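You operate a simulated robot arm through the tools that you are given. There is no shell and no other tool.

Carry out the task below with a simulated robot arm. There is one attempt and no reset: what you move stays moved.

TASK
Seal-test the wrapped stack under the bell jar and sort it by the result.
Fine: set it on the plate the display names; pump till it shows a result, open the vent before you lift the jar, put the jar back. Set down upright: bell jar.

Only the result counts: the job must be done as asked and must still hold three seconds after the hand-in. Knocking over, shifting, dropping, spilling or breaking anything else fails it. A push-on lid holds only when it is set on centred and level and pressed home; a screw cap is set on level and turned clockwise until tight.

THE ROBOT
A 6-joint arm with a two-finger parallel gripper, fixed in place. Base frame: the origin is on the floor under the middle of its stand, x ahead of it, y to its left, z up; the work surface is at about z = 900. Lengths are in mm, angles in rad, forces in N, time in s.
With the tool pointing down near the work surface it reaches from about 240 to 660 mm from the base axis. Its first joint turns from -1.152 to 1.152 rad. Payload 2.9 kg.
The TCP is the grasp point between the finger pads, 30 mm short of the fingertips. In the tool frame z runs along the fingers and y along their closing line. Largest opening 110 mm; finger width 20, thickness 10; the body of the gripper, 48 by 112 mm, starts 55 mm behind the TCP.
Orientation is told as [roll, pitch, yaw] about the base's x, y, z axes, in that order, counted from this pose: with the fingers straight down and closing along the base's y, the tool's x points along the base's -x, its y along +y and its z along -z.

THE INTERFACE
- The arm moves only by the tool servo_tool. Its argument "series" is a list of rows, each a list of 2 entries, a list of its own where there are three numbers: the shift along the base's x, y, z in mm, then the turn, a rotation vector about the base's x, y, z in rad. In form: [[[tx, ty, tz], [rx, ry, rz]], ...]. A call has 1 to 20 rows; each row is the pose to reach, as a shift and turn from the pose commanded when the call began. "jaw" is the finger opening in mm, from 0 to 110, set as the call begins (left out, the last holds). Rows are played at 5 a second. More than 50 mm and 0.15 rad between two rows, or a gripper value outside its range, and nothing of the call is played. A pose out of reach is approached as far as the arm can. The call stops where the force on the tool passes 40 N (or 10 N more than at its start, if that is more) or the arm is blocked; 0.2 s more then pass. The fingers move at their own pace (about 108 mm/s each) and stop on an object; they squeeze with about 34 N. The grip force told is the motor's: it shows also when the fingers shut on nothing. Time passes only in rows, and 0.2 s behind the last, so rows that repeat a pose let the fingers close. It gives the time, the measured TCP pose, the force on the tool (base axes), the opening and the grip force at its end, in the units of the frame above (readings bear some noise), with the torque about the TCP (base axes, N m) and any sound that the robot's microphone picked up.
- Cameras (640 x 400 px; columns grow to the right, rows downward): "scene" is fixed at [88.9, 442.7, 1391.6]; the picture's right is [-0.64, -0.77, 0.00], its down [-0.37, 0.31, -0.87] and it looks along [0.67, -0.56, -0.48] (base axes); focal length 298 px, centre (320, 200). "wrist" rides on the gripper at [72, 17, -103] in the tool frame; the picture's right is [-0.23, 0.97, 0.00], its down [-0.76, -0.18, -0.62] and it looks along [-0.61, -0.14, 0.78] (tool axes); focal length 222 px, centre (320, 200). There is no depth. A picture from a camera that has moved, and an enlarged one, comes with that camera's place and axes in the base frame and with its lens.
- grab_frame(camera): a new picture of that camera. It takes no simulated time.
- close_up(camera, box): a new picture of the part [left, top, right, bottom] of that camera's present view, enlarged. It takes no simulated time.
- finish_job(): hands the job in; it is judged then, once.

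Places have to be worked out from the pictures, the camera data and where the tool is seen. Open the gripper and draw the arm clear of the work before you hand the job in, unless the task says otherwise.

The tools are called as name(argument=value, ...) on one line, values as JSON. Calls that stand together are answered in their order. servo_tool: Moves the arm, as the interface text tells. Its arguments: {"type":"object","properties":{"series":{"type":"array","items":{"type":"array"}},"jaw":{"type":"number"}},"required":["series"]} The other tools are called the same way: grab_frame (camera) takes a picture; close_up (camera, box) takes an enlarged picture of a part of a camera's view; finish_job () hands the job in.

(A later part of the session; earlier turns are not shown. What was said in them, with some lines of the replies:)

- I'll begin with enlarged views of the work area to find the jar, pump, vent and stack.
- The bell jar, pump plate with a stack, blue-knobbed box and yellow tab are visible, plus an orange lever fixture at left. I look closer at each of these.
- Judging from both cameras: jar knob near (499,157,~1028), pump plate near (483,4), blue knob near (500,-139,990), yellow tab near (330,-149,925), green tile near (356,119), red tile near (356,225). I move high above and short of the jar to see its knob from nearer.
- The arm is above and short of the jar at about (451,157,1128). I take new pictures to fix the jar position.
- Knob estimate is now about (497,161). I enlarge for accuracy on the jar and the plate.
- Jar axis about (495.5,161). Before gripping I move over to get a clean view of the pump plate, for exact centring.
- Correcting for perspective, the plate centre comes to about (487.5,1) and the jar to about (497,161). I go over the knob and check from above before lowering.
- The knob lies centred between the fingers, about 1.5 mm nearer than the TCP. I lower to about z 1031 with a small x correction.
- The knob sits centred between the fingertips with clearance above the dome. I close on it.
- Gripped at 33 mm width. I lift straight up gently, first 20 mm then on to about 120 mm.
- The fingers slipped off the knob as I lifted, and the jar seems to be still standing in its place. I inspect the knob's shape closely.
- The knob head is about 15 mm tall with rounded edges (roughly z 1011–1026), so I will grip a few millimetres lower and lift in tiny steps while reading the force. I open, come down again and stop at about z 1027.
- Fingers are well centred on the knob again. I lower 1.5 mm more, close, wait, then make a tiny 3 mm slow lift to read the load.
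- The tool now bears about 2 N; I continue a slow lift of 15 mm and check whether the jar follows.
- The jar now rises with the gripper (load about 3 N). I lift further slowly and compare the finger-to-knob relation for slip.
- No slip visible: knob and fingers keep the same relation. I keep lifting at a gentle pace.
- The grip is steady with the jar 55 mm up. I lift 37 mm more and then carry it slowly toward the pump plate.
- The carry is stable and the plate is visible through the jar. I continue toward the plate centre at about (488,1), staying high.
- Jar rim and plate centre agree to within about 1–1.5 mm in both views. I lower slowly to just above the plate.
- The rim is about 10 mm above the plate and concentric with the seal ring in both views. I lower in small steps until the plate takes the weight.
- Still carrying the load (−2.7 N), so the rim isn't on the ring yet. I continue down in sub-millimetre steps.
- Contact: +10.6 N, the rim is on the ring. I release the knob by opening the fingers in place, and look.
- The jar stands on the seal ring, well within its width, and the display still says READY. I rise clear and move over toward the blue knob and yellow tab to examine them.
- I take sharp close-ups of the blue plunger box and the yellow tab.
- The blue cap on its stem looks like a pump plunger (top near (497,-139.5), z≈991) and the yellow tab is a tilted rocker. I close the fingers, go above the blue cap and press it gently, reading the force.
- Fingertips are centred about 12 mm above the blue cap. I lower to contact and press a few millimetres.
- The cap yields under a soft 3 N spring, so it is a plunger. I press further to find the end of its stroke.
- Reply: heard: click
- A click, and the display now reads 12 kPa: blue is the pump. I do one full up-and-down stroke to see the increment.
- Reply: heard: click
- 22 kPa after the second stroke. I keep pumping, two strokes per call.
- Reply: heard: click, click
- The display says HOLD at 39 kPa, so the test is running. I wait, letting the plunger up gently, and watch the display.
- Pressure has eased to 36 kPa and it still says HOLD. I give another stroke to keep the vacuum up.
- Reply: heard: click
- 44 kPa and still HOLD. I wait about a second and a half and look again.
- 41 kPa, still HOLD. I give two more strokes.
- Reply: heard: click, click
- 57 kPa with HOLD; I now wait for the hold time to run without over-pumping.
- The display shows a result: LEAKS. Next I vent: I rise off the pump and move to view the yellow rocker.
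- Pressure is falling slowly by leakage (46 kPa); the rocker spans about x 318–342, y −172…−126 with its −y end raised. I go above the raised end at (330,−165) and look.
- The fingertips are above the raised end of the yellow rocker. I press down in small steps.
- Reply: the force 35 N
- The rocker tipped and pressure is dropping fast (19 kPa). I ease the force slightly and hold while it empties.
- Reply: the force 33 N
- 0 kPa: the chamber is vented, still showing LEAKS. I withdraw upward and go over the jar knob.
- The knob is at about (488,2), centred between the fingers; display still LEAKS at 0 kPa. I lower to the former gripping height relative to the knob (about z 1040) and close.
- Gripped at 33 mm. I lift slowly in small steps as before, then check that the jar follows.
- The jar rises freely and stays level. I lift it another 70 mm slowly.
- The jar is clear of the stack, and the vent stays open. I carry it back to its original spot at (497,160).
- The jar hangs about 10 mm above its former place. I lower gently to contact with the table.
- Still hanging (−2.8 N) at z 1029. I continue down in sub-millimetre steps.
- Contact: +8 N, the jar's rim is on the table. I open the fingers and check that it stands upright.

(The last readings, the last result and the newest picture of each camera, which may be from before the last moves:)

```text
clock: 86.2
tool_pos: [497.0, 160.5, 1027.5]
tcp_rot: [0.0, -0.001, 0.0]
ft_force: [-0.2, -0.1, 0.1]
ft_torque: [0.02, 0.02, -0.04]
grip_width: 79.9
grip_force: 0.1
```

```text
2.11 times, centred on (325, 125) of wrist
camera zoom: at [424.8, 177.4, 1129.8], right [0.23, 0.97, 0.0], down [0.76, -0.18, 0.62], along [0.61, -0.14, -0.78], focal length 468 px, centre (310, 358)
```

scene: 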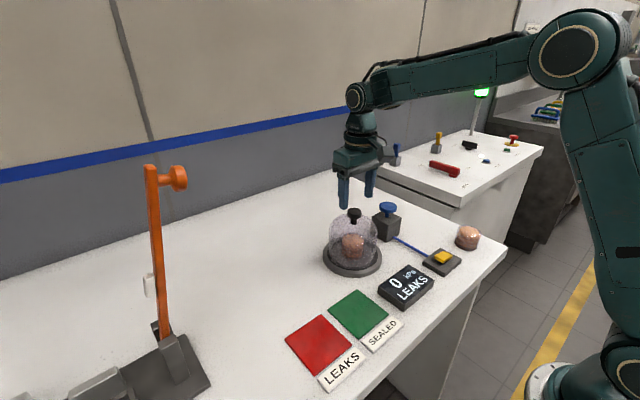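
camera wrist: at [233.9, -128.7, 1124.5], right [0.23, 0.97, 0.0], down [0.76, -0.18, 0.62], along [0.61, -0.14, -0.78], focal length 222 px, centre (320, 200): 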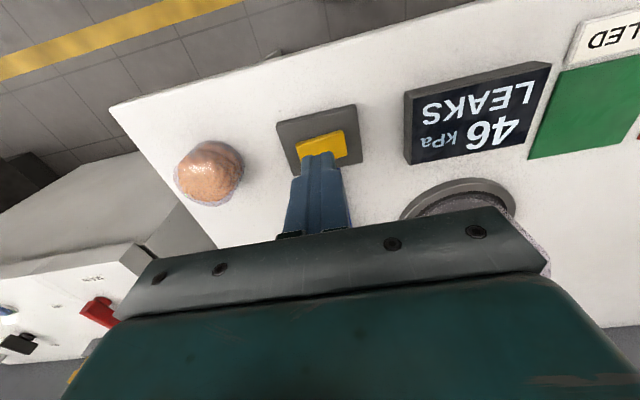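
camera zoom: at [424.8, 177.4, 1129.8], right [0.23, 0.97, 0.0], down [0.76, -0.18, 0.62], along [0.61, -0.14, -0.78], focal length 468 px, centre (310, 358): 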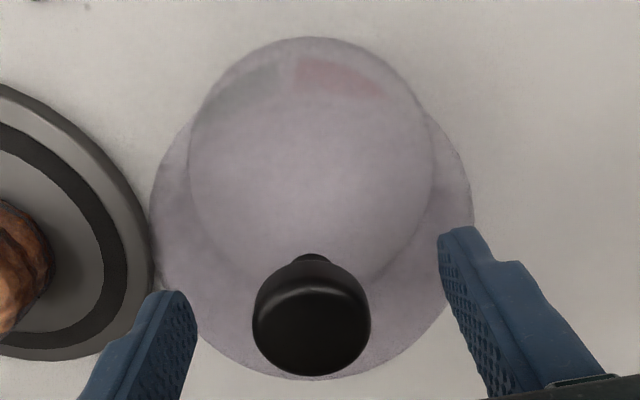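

The jar stands upright in its original place. I rise clear and move to view the stack on the plate.

servo_tool(series=[[[0, 0, 15], [0, 0, 0]], [[0, 0, 40], [0, 0, 0]], [[0, 0, 75], [0, 0, 0]], [[-15, -40, 85], [0, 0, 0]], [[-30, -80, 85], [0, 0, 0]], [[-45, -120, 80], [0, 0, 0]], [[-50, -160, 70], [0, 0, 0]], [[-50, -160, 60], [0, 0, 0]], [[-50, -160, 60], [0, 0, 0]]], jaw=80)

close_up(camera="wrist", box=[220, 40, 420, 240])

close_up(camera="scene", box=[320, 210, 390, 280])

grab_frame(camera="scene")

```text
clock: 88.2
tool_pos: [445.7, -0.8, 1087.2]
tcp_rot: [0.001, 0.002, 0.0]
ft_force: [0.3, 0.4, -0.4]
ft_torque: [0.02, -0.04, 0.01]
grip_width: 79.9
grip_force: 0.0
```

```text
2.00 times, centred on (320, 140) of wrist
camera zoom: at [373.5, 15.9, 1188.8], right [0.23, 0.97, 0.0], down [0.76, -0.18, 0.62], along [0.61, -0.14, -0.78], focal length 444 px, centre (320, 320)
```

zoom: 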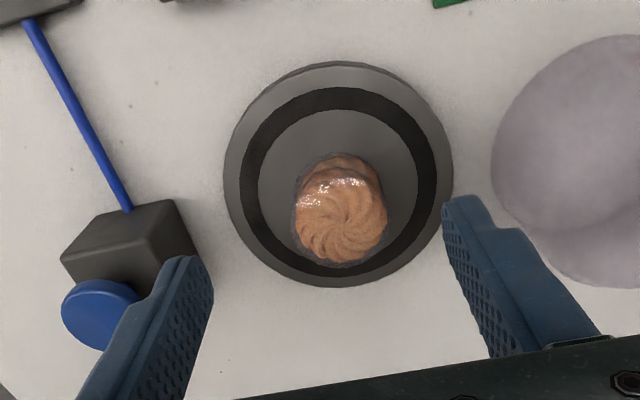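

```text
5.71 times, centred on (355, 245) of scene
camera zoom: at [88.9, 442.7, 1391.6], right [-0.64, -0.77, 0.0], down [-0.37, 0.31, -0.87], along [0.67, -0.56, -0.48], focal length 1700 px, centre (120, -57)
```

zoom: 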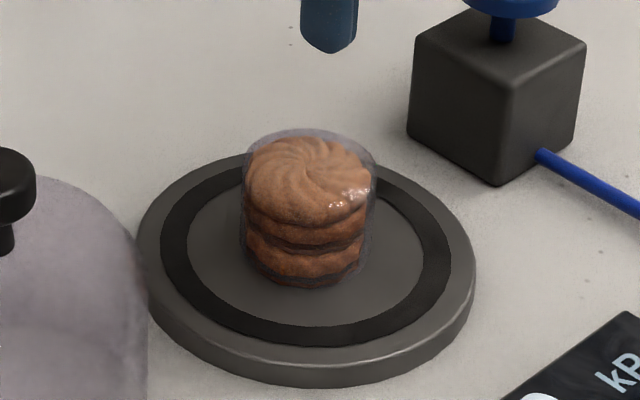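

```text
taken
```

scene: 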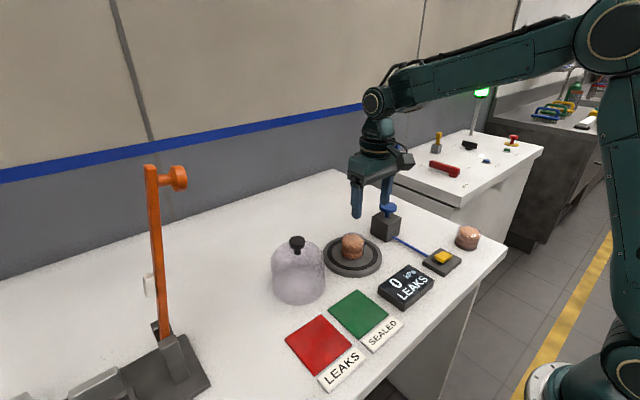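

The stack is about 58 mm wide, top near z 955, centred near (488.5,1.5). I position over it just above its top and check alignment.

servo_tool(series=[[[22, 1, 0], [0, 0, 0]], [[43, 2, 0], [0, 0, 0]], [[43, 2, -30], [0, 0, 0]], [[43, 2, -60], [0, 0, 0]], [[43, 2, -82], [0, 0, 0]], [[43, 2, -82], [0, 0, 0]]], jaw=84)

grab_frame(camera="wrist")

close_up(camera="scene", box=[310, 190, 410, 290])

```text
clock: 89.6
tool_pos: [492.7, 1.3, 1004.7]
tcp_rot: [0.0, 0.001, 0.0]
ft_force: [0.0, 0.0, -0.2]
ft_torque: [0.0, 0.03, 0.0]
grip_width: 83.8
grip_force: 0.1
```

```text
taken
camera wrist: at [419.8, 18.4, 1105.8], right [0.23, 0.97, 0.0], down [0.76, -0.18, 0.62], along [0.61, -0.14, -0.78], focal length 222 px, centre (320, 200)
```

wrist: 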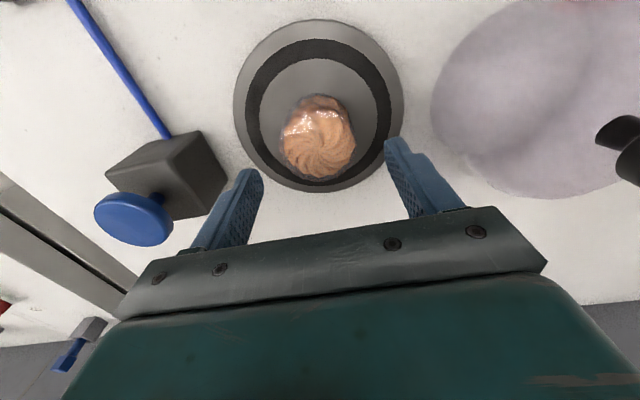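

```text
4.00 times, centred on (360, 240) of scene
camera zoom: at [88.9, 442.7, 1391.6], right [-0.64, -0.77, 0.0], down [-0.37, 0.31, -0.87], along [0.67, -0.56, -0.48], focal length 1190 px, centre (160, 40)
```

zoom: 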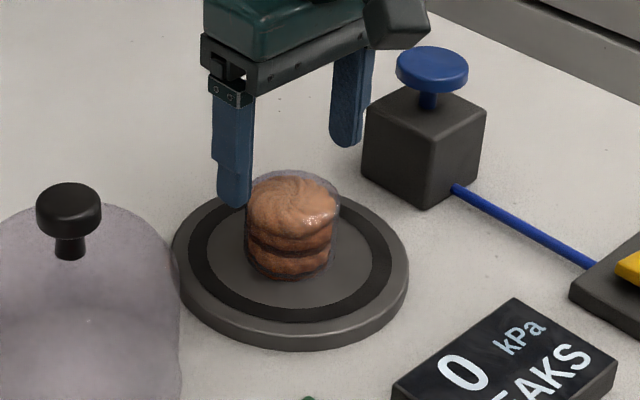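

The stack is centred directly under the TCP. I lower so that the fingertips stop just above the plate (TCP about 947).

servo_tool(series=[[[0, 0, -15], [0, 0, 0]], [[0, 0, -30], [0, 0, 0]], [[0, 0, -42], [0, 0, 0]], [[0, 0, -50], [0, 0, 0]], [[0, 0, -55], [0, 0, 0]], [[0, 0, -57], [0, 0, 0]], [[0, 0, -57], [0, 0, 0]]], jaw=84)

grab_frame(camera="wrist")

close_up(camera="scene", box=[310, 190, 410, 290])

```text
clock: 91.2
tool_pos: [489.9, 1.0, 948.2]
tcp_rot: [0.0, 0.001, 0.001]
ft_force: [-0.7, -0.1, 0.1]
ft_torque: [-0.02, 0.01, 0.0]
grip_width: 84.0
grip_force: 0.0
```

```text
taken
camera wrist: at [417.7, 19.3, 1050.1], right [0.23, 0.97, 0.0], down [0.76, -0.18, 0.62], along [0.61, -0.14, -0.78], focal length 222 px, centre (320, 200)
```

wrist: 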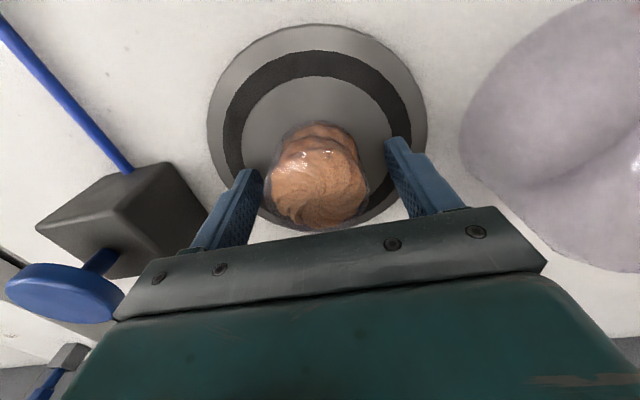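

```text
4.00 times, centred on (360, 240) of scene
camera zoom: at [88.9, 442.7, 1391.6], right [-0.64, -0.77, 0.0], down [-0.37, 0.31, -0.87], along [0.67, -0.56, -0.48], focal length 1190 px, centre (160, 40)
```

zoom: 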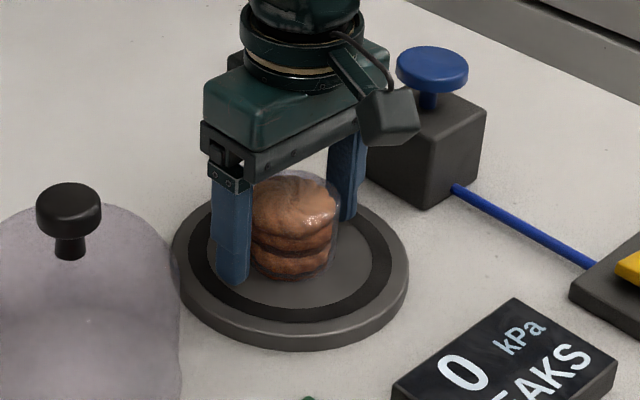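

The fingers straddle the stack with tips just above the plate. I close on it.

servo_tool(series=[[[0, 0, 0], [0, 0, 0]], [[0, 0, 0], [0, 0, 0]], [[0, 0, 0], [0, 0, 0]], [[0, 0, 0], [0, 0, 0]]], jaw=30)

close_up(camera="scene", box=[310, 190, 410, 290])

grab_frame(camera="wrist")

```text
clock: 92.2
tool_pos: [489.2, 3.1, 948.5]
tcp_rot: [0.0, -0.001, 0.0]
ft_force: [0.2, 0.4, -0.2]
ft_torque: [-0.01, 0.0, 0.0]
grip_width: 56.7
grip_force: 12.5
```

```text
4.00 times, centred on (360, 240) of scene
camera zoom: at [88.9, 442.7, 1391.6], right [-0.64, -0.77, 0.0], down [-0.37, 0.31, -0.87], along [0.67, -0.56, -0.48], focal length 1190 px, centre (160, 40)
```

zoom: 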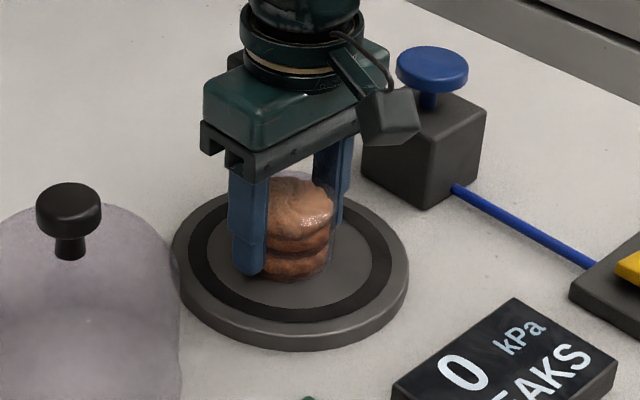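

```text
taken
camera wrist: at [417.8, 19.3, 1050.3], right [0.23, 0.97, 0.0], down [0.76, -0.18, 0.62], along [0.61, -0.14, -0.78], focal length 222 px, centre (320, 200)
```

wrist: 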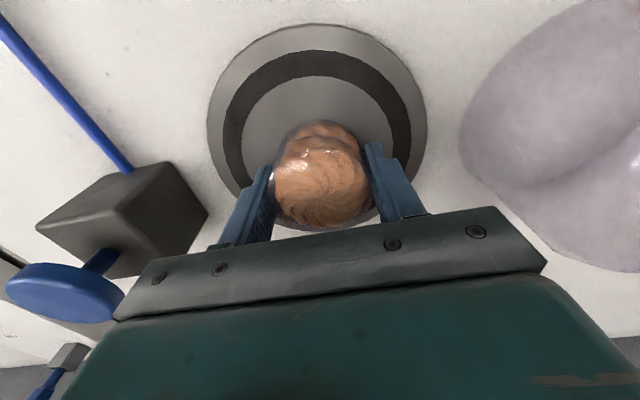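

Width 56.7 mm with 12.5 N so far. I wait a moment for the grip to settle before lifting.

servo_tool(series=[[[0, 0, 0], [0, 0, 0]], [[0, 0, 0], [0, 0, 0]], [[0, 0, 0], [0, 0, 0]]])

```text
clock: 93.0
tool_pos: [489.3, 1.9, 948.6]
tcp_rot: [0.0, 0.0, -0.001]
ft_force: [-0.3, 0.7, 0.8]
ft_torque: [-0.01, -0.02, 0.0]
grip_width: 57.1
grip_force: 11.9
```

The grip settled at about 12 N, so the wrapped stack is softer. I lift slowly in small steps and check it follows.

servo_tool(series=[[[0, 0, 1], [0, 0, 0]], [[0, 0, 2], [0, 0, 0]], [[0, 0, 3], [0, 0, 0]], [[0, 0, 4], [0, 0, 0]], [[0, 0, 5], [0, 0, 0]], [[0, 0, 6], [0, 0, 0]], [[0, 0, 8], [0, 0, 0]], [[0, 0, 10], [0, 0, 0]], [[0, 0, 10], [0, 0, 0]]])

close_up(camera="scene", box=[310, 190, 410, 290])

grab_frame(camera="wrist")

```text
clock: 95.0
tool_pos: [490.4, 1.1, 957.9]
tcp_rot: [0.0, 0.0, -0.001]
ft_force: [0.7, 0.0, 0.3]
ft_torque: [-0.01, 0.01, -0.01]
grip_width: 57.0
grip_force: 11.7
```

```text
4.00 times, centred on (360, 240) of scene
camera zoom: at [88.9, 442.7, 1391.6], right [-0.64, -0.77, 0.0], down [-0.37, 0.31, -0.87], along [0.67, -0.56, -0.48], focal length 1190 px, centre (160, 40)
```

zoom: 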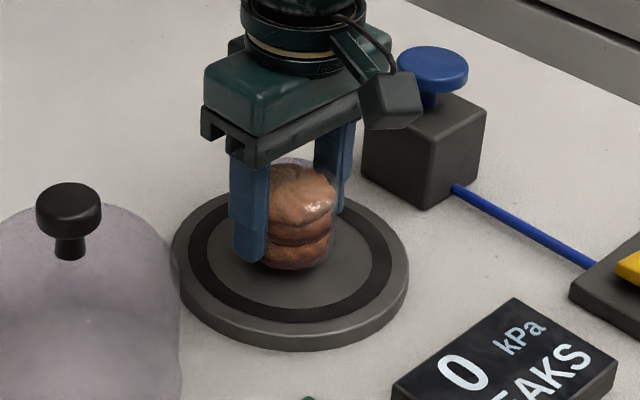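

```text
taken
camera wrist: at [417.7, 19.1, 1060.3], right [0.23, 0.97, 0.0], down [0.76, -0.18, 0.62], along [0.61, -0.14, -0.78], focal length 222 px, centre (320, 200)
```

wrist: 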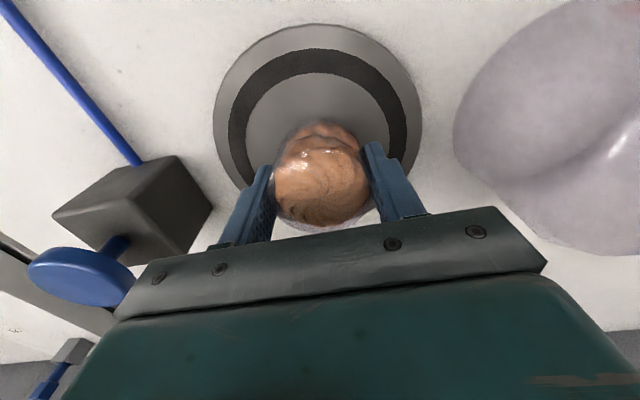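

The stack is lifted cleanly. I raise it further, then draw straight back toward the robot, clear of the jar and over the display at a safe height.

servo_tool(series=[[[0, 0, 3], [0, 0, 0]], [[0, 0, 7], [0, 0, 0]], [[0, 0, 12], [0, 0, 0]], [[0, 0, 17], [0, 0, 0]], [[0, 0, 22], [0, 0, 0]], [[0, 0, 27], [0, 0, 0]], [[0, 0, 32], [0, 0, 0]], [[0, 0, 37], [0, 0, 0]], [[0, 0, 41], [0, 0, 0]], [[-3, 0, 43], [0, 0, 0]], [[-8, 0, 43], [0, 0, 0]], [[-15, 0, 43], [0, 0, 0]], [[-23, 0, 43], [0, 0, 0]], [[-31, 0, 43], [0, 0, 0]], [[-39, 0, 43], [0, 0, 0]], [[-47, 0, 43], [0, 0, 0]], [[-55, 0, 43], [0, 0, 0]], [[-62, 0, 43], [0, 0, 0]], [[-67, 0, 43], [0, 0, 0]], [[-69, 0, 43], [0, 0, 0]]])

grab_frame(camera="scene")

grab_frame(camera="wrist")

```text
clock: 99.2
tool_pos: [421.3, 1.7, 1002.2]
tcp_rot: [0.0, 0.0, -0.001]
ft_force: [-0.4, 0.1, -0.6]
ft_torque: [-0.03, 0.0, -0.01]
grip_width: 56.8
grip_force: 11.4
```

```text
taken
```

scene: 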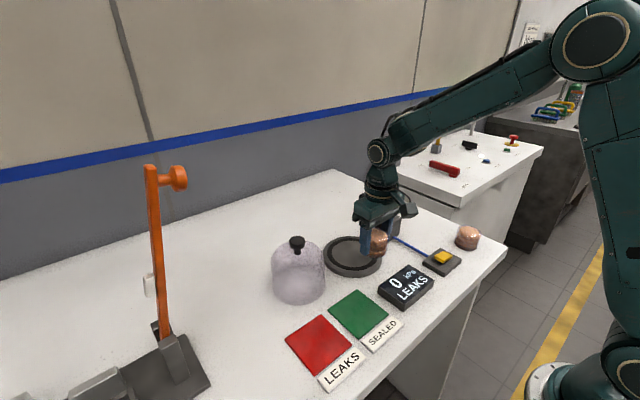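

```text
taken
camera wrist: at [349.1, 19.8, 1103.2], right [0.23, 0.97, 0.0], down [0.76, -0.18, 0.62], along [0.61, -0.14, -0.78], focal length 222 px, centre (320, 200)
```

wrist: 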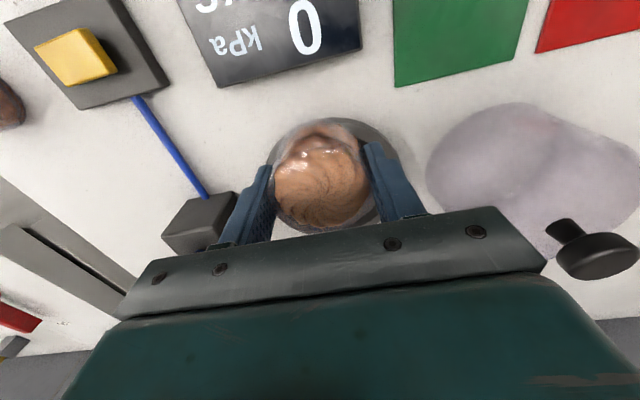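

The stack is held steady. I continue back to x≈356 and start moving left toward the red tile.

servo_tool(series=[[[-3, 0, 0], [0, 0, 0]], [[-9, 0, 0], [0, 0, 0]], [[-17, 0, 0], [0, 0, 0]], [[-25, 0, 0], [0, 0, 0]], [[-33, 2, 0], [0, 0, 0]], [[-41, 6, 0], [0, 0, 0]], [[-49, 12, 0], [0, 0, 0]], [[-56, 19, 0], [0, 0, 0]], [[-61, 27, 0], [0, 0, 0]], [[-64, 36, 0], [0, 0, 0]], [[-65, 45, 0], [0, 0, 0]], [[-65, 54, 0], [0, 0, 0]], [[-65, 63, 0], [0, 0, 0]], [[-65, 72, 0], [0, 0, 0]], [[-65, 81, 0], [0, 0, 0]], [[-65, 90, 0], [0, 0, 0]], [[-65, 99, 0], [0, 0, 0]], [[-65, 107, 0], [0, 0, 0]], [[-65, 113, 0], [0, 0, 0]], [[-65, 116, 0], [0, 0, 0]]])

grab_frame(camera="wrist")

grab_frame(camera="scene")

```text
clock: 103.4
tool_pos: [356.4, 119.8, 1000.7]
tcp_rot: [0.002, -0.001, 0.0]
ft_force: [-1.0, 0.3, 0.5]
ft_torque: [0.04, 0.0, 0.01]
grip_width: 56.7
grip_force: 11.7
```

```text
taken
camera wrist: at [283.7, 136.1, 1102.5], right [0.23, 0.97, 0.0], down [0.76, -0.18, 0.62], along [0.61, -0.14, -0.78], focal length 222 px, centre (320, 200)
```

wrist: 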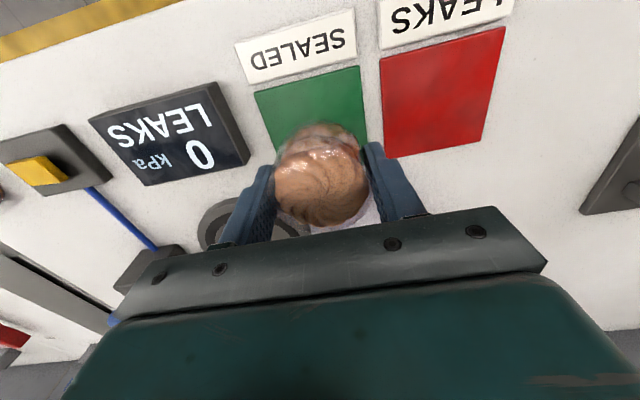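

```text
taken
```

scene: 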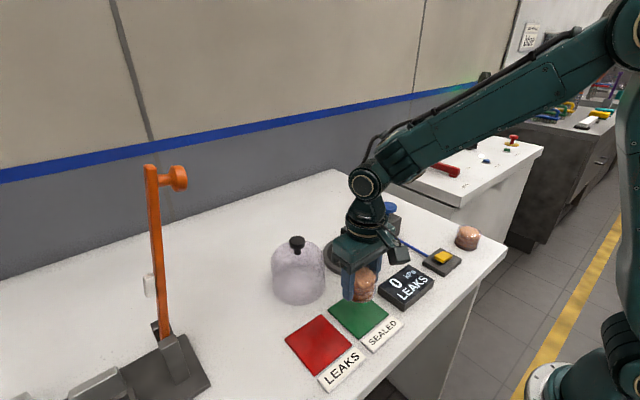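

The red LEAKS tile's centre works out at about (359.5,220). I carry the stack over it.

servo_tool(series=[[[0.5, 3, 0], [0, 0, 0]], [[1, 9, 0], [0, 0, 0]], [[1.5, 17, 0], [0, 0, 0]], [[2, 26, 0], [0, 0, 0]], [[2.5, 35, 0], [0, 0, 0]], [[3, 44, 0], [0, 0, 0]], [[3.5, 53, 0], [0, 0, 0]], [[3.5, 62, 0], [0, 0, 0]], [[3.5, 71, 0], [0, 0, 0]], [[3.5, 80, 0], [0, 0, 0]], [[3.5, 88, 0], [0, 0, 0]], [[3.5, 95, 0], [0, 0, 0]], [[3.5, 99, 0], [0, 0, 0]], [[3.5, 101, 0], [0, 0, 0]], [[3.5, 101, 0], [0, 0, 0]]])

grab_frame(camera="wrist")

close_up(camera="scene", box=[260, 250, 420, 400])

```text
clock: 106.6
tool_pos: [359.5, 219.9, 1001.5]
tcp_rot: [-0.001, 0.0, 0.0]
ft_force: [0.7, -0.1, 0.0]
ft_torque: [-0.01, 0.02, 0.02]
grip_width: 56.8
grip_force: 12.1
```

```text
taken
camera wrist: at [287.3, 237.0, 1103.8], right [0.23, 0.97, 0.0], down [0.76, -0.18, 0.62], along [0.61, -0.14, -0.78], focal length 222 px, centre (320, 200)
```

wrist: 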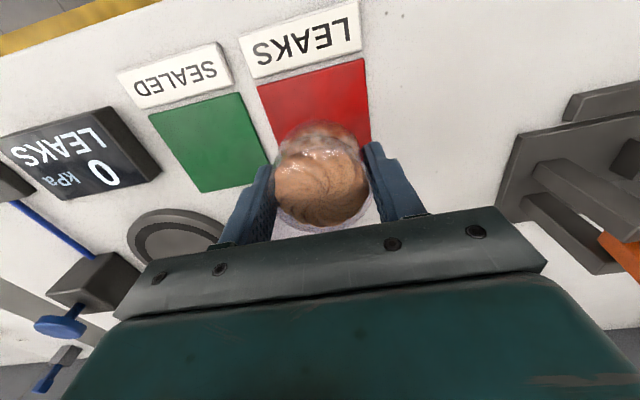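

```text
2.67 times, centred on (340, 325) of scene
camera zoom: at [88.9, 442.7, 1391.6], right [-0.64, -0.77, 0.0], down [-0.37, 0.31, -0.87], along [0.67, -0.56, -0.48], focal length 794 px, centre (267, -133)
```

zoom: 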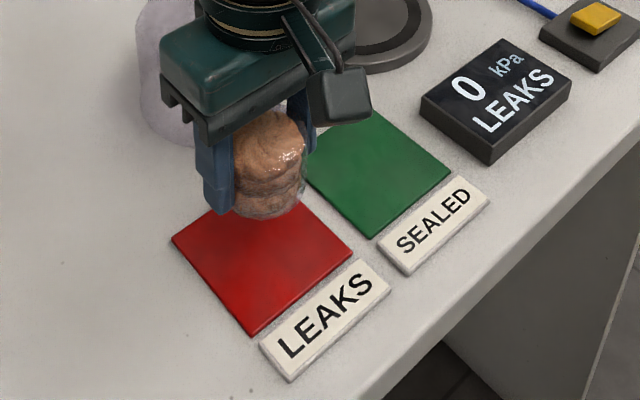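

The stack hangs above the red tile. I lower it slowly.

servo_tool(series=[[[0, 0, -3], [0, 0, 0]], [[0, 0, -8], [0, 0, 0]], [[0, 0, -14], [0, 0, 0]], [[0, 0, -20], [0, 0, 0]], [[0, 0, -26], [0, 0, 0]], [[0, 0, -32], [0, 0, 0]], [[0, 0, -38], [0, 0, 0]], [[0, 0, -44], [0, 0, 0]], [[0, 0, -49], [0, 0, 0]], [[0, 0, -53], [0, 0, 0]], [[0, 0, -56], [0, 0, 0]], [[0, 0, -56], [0, 0, 0]]])

close_up(camera="scene", box=[270, 270, 380, 380])

grab_frame(camera="wrist")

```text
clock: 109.2
tool_pos: [359.4, 219.2, 945.2]
tcp_rot: [0.0, 0.0, 0.0]
ft_force: [0.0, 0.4, -1.2]
ft_torque: [-0.02, -0.02, 0.02]
grip_width: 57.0
grip_force: 12.2
```

```text
3.64 times, centred on (325, 325) of scene
camera zoom: at [88.9, 442.7, 1391.6], right [-0.64, -0.77, 0.0], down [-0.37, 0.31, -0.87], along [0.67, -0.56, -0.48], focal length 1082 px, centre (302, -254)
```

zoom: 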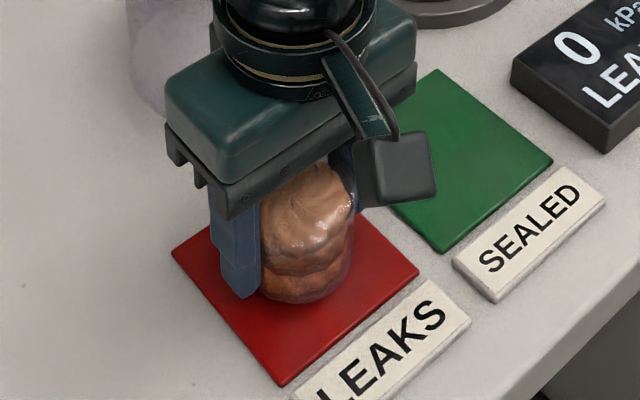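

```text
taken
camera wrist: at [287.7, 236.5, 1047.5], right [0.23, 0.97, 0.0], down [0.76, -0.18, 0.62], along [0.61, -0.14, -0.78], focal length 222 px, centre (320, 200)
```

wrist: 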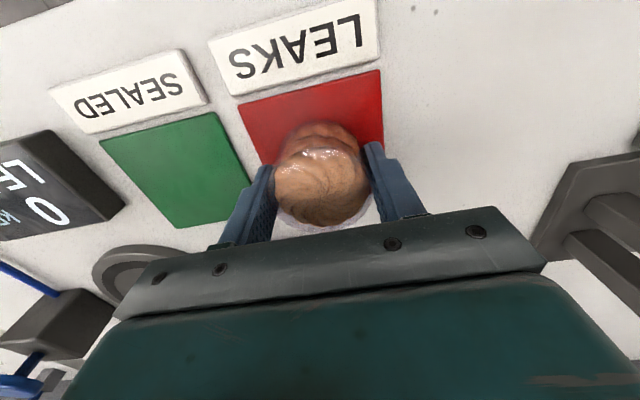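

The stack is centred over the red tile, a few mm above it. I continue down in small steps to contact.

servo_tool(series=[[[0, 0, -1], [0, 0, 0]], [[0, 0, -2], [0, 0, 0]], [[0, 0, -3], [0, 0, 0]], [[0, 0, -3.5], [0, 0, 0]], [[0, 0, -3.5], [0, 0, 0]]])

close_up(camera="scene", box=[270, 270, 380, 380])

```text
clock: 110.4
tool_pos: [358.9, 218.1, 941.2]
tcp_rot: [0.001, 0.0, 0.0]
ft_force: [0.7, 0.5, -0.4]
ft_torque: [0.0, -0.03, 0.0]
grip_width: 57.2
grip_force: 12.1
```

```text
3.64 times, centred on (325, 325) of scene
camera zoom: at [88.9, 442.7, 1391.6], right [-0.64, -0.77, 0.0], down [-0.37, 0.31, -0.87], along [0.67, -0.56, -0.48], focal length 1082 px, centre (302, -254)
```

zoom: 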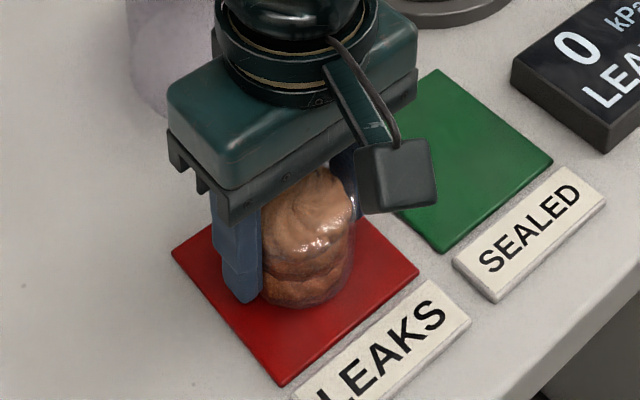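

servo_tool(series=[[[0, 0, -0.7], [0, 0, 0]], [[0, 0, -1.4], [0, 0, 0]], [[0, 0, -2], [0, 0, 0]], [[0, 0, -2], [0, 0, 0]]])

```text
clock: 111.4
tool_pos: [359.5, 217.8, 939.9]
tcp_rot: [0.0, -0.001, -0.001]
ft_force: [-1.2, -1.5, 4.6]
ft_torque: [-0.01, 0.0, 0.02]
grip_width: 56.9
grip_force: 12.1
```

Contact at +4.6 N: the stack rests on the red tile. I open the fingers to release it.

servo_tool(series=[[[0, 0, 0], [0, 0, 0]], [[0, 0, 0], [0, 0, 0]], [[0, 0, 0], [0, 0, 0]], [[0, 0, 0], [0, 0, 0]]], jaw=84)

close_up(camera="scene", box=[270, 270, 380, 380])

grab_frame(camera="wrist")

```text
clock: 112.4
tool_pos: [359.7, 219.9, 940.2]
tcp_rot: [-0.001, 0.0, 0.001]
ft_force: [0.3, -0.4, -0.4]
ft_torque: [0.0, 0.05, -0.02]
grip_width: 84.0
grip_force: 0.0
```

```text
3.64 times, centred on (325, 325) of scene
camera zoom: at [88.9, 442.7, 1391.6], right [-0.64, -0.77, 0.0], down [-0.37, 0.31, -0.87], along [0.67, -0.56, -0.48], focal length 1082 px, centre (302, -254)
```

zoom: 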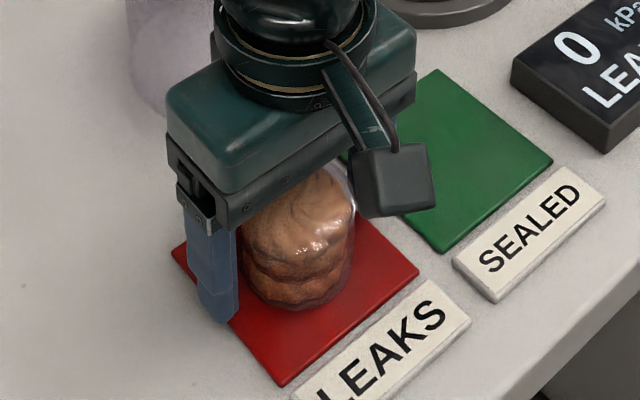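

```text
taken
camera wrist: at [287.3, 236.6, 1041.9], right [0.23, 0.97, 0.0], down [0.76, -0.18, 0.62], along [0.61, -0.14, -0.78], focal length 222 px, centre (320, 200)
```

wrist: 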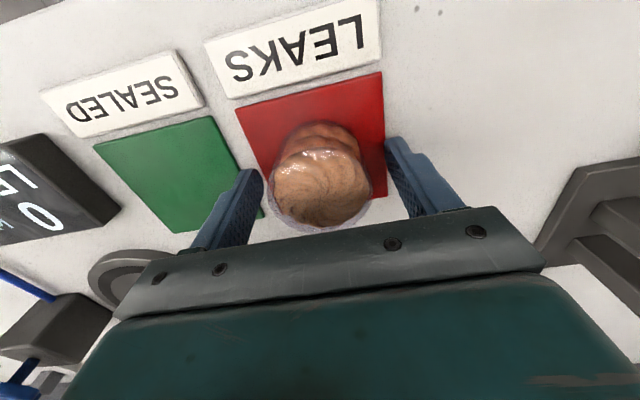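

The stack is released and standing on the red tile. I raise the arm straight up, then swing clear to look over the whole scene.

servo_tool(series=[[[0, 0, 8], [0, 0, 0]], [[0, 0, 25], [0, 0, 0]], [[0, 0, 50], [0, 0, 0]], [[0, 0, 85], [0, 0, 0]], [[0, 0, 130], [0, 0, 0]], [[0, 0, 175], [0, 0, 0]], [[0, 0, 215], [0, 0, 0]], [[0, -40, 240], [0, 0, 0]], [[0, -85, 250], [0, 0, 0]], [[0, -130, 255], [0, 0, 0]], [[0, -175, 260], [0, 0, 0]], [[0, -220, 260], [0, 0, 0]], [[0, -265, 260], [0, 0, 0]], [[0, -310, 260], [0, 0, 0]], [[0, -340, 260], [0, 0, 0]], [[0, -340, 260], [0, 0, 0]]], jaw=90)

grab_frame(camera="scene")

close_up(camera="scene", box=[250, 200, 430, 400])

close_up(camera="scene", box=[350, 190, 500, 310])

```text
clock: 115.8
tool_pos: [358.8, -120.5, 1201.6]
tcp_rot: [0.0, 0.0, -0.001]
ft_force: [-0.6, 0.4, 1.0]
ft_torque: [-0.01, -0.01, -0.01]
grip_width: 89.9
grip_force: 0.0
```

```text
taken
```

scene: 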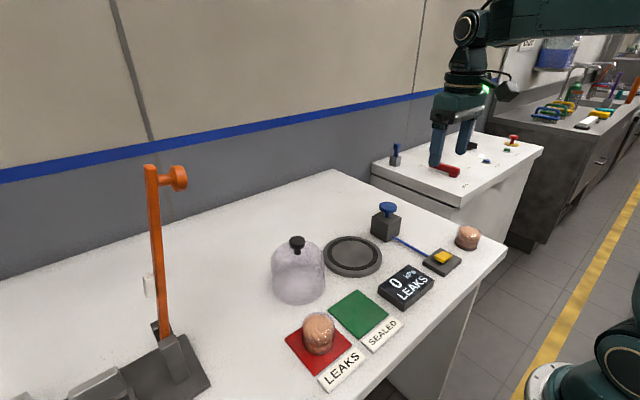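

```text
2.00 times, centred on (340, 300) of scene
camera zoom: at [88.9, 442.7, 1391.6], right [-0.64, -0.77, 0.0], down [-0.37, 0.31, -0.87], along [0.67, -0.56, -0.48], focal length 595 px, centre (280, 0)
```

zoom: 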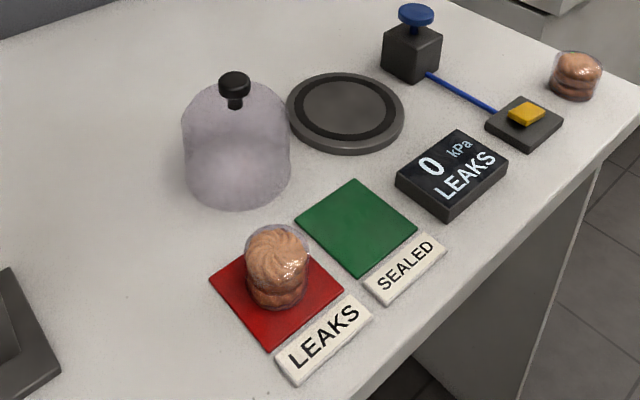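

```text
3.33 times, centred on (425, 250) of scene
camera zoom: at [88.9, 442.7, 1391.6], right [-0.64, -0.77, 0.0], down [-0.37, 0.31, -0.87], along [0.67, -0.56, -0.48], focal length 992 px, centre (-30, 33)
```

zoom: 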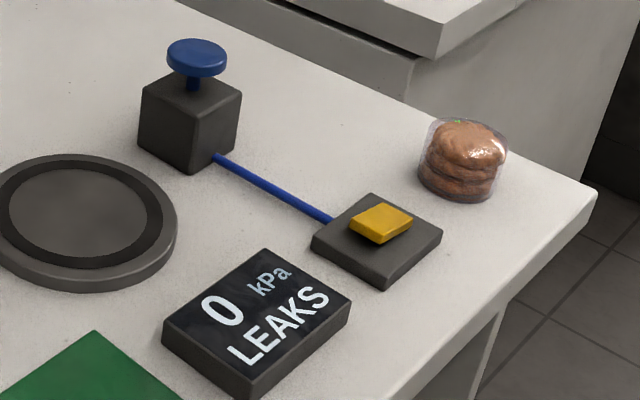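

Everything checks out: the leaking stack stands upright on the red LEAKS tile and the vent is open at 0 kPa. The bell jar is upright in its original place, nothing else was disturbed, and the arm is clear with the gripper open. I hand the job in.

finish_job()

```text
The job is handed in.
```

The stack tested as **LEAKS**, so I set it upright on the red LEAKS tile and handed the job in.

- **Test:** With the jar over the stack on the pump plate, I pumped until the display showed a result. It gave LEAKS at 51 kPa.
- **Vent and jar:** I opened the vent and waited for 0 kPa before lifting the jar. The jar is back upright in its original spot beside the plate.
- **Slip:** On my first try at lifting the jar before the test, the fingers slipped off the knob. The jar stayed standing in its place, and a lower grip with a slower lift held.
- **Second stack:** There is another wrapped stack near the table corner. I took the one already on the plate as the one to test and left the other untouched.

The last pictures showed nothing else moved. The arm was clear with the gripper open, and the vent was left open.
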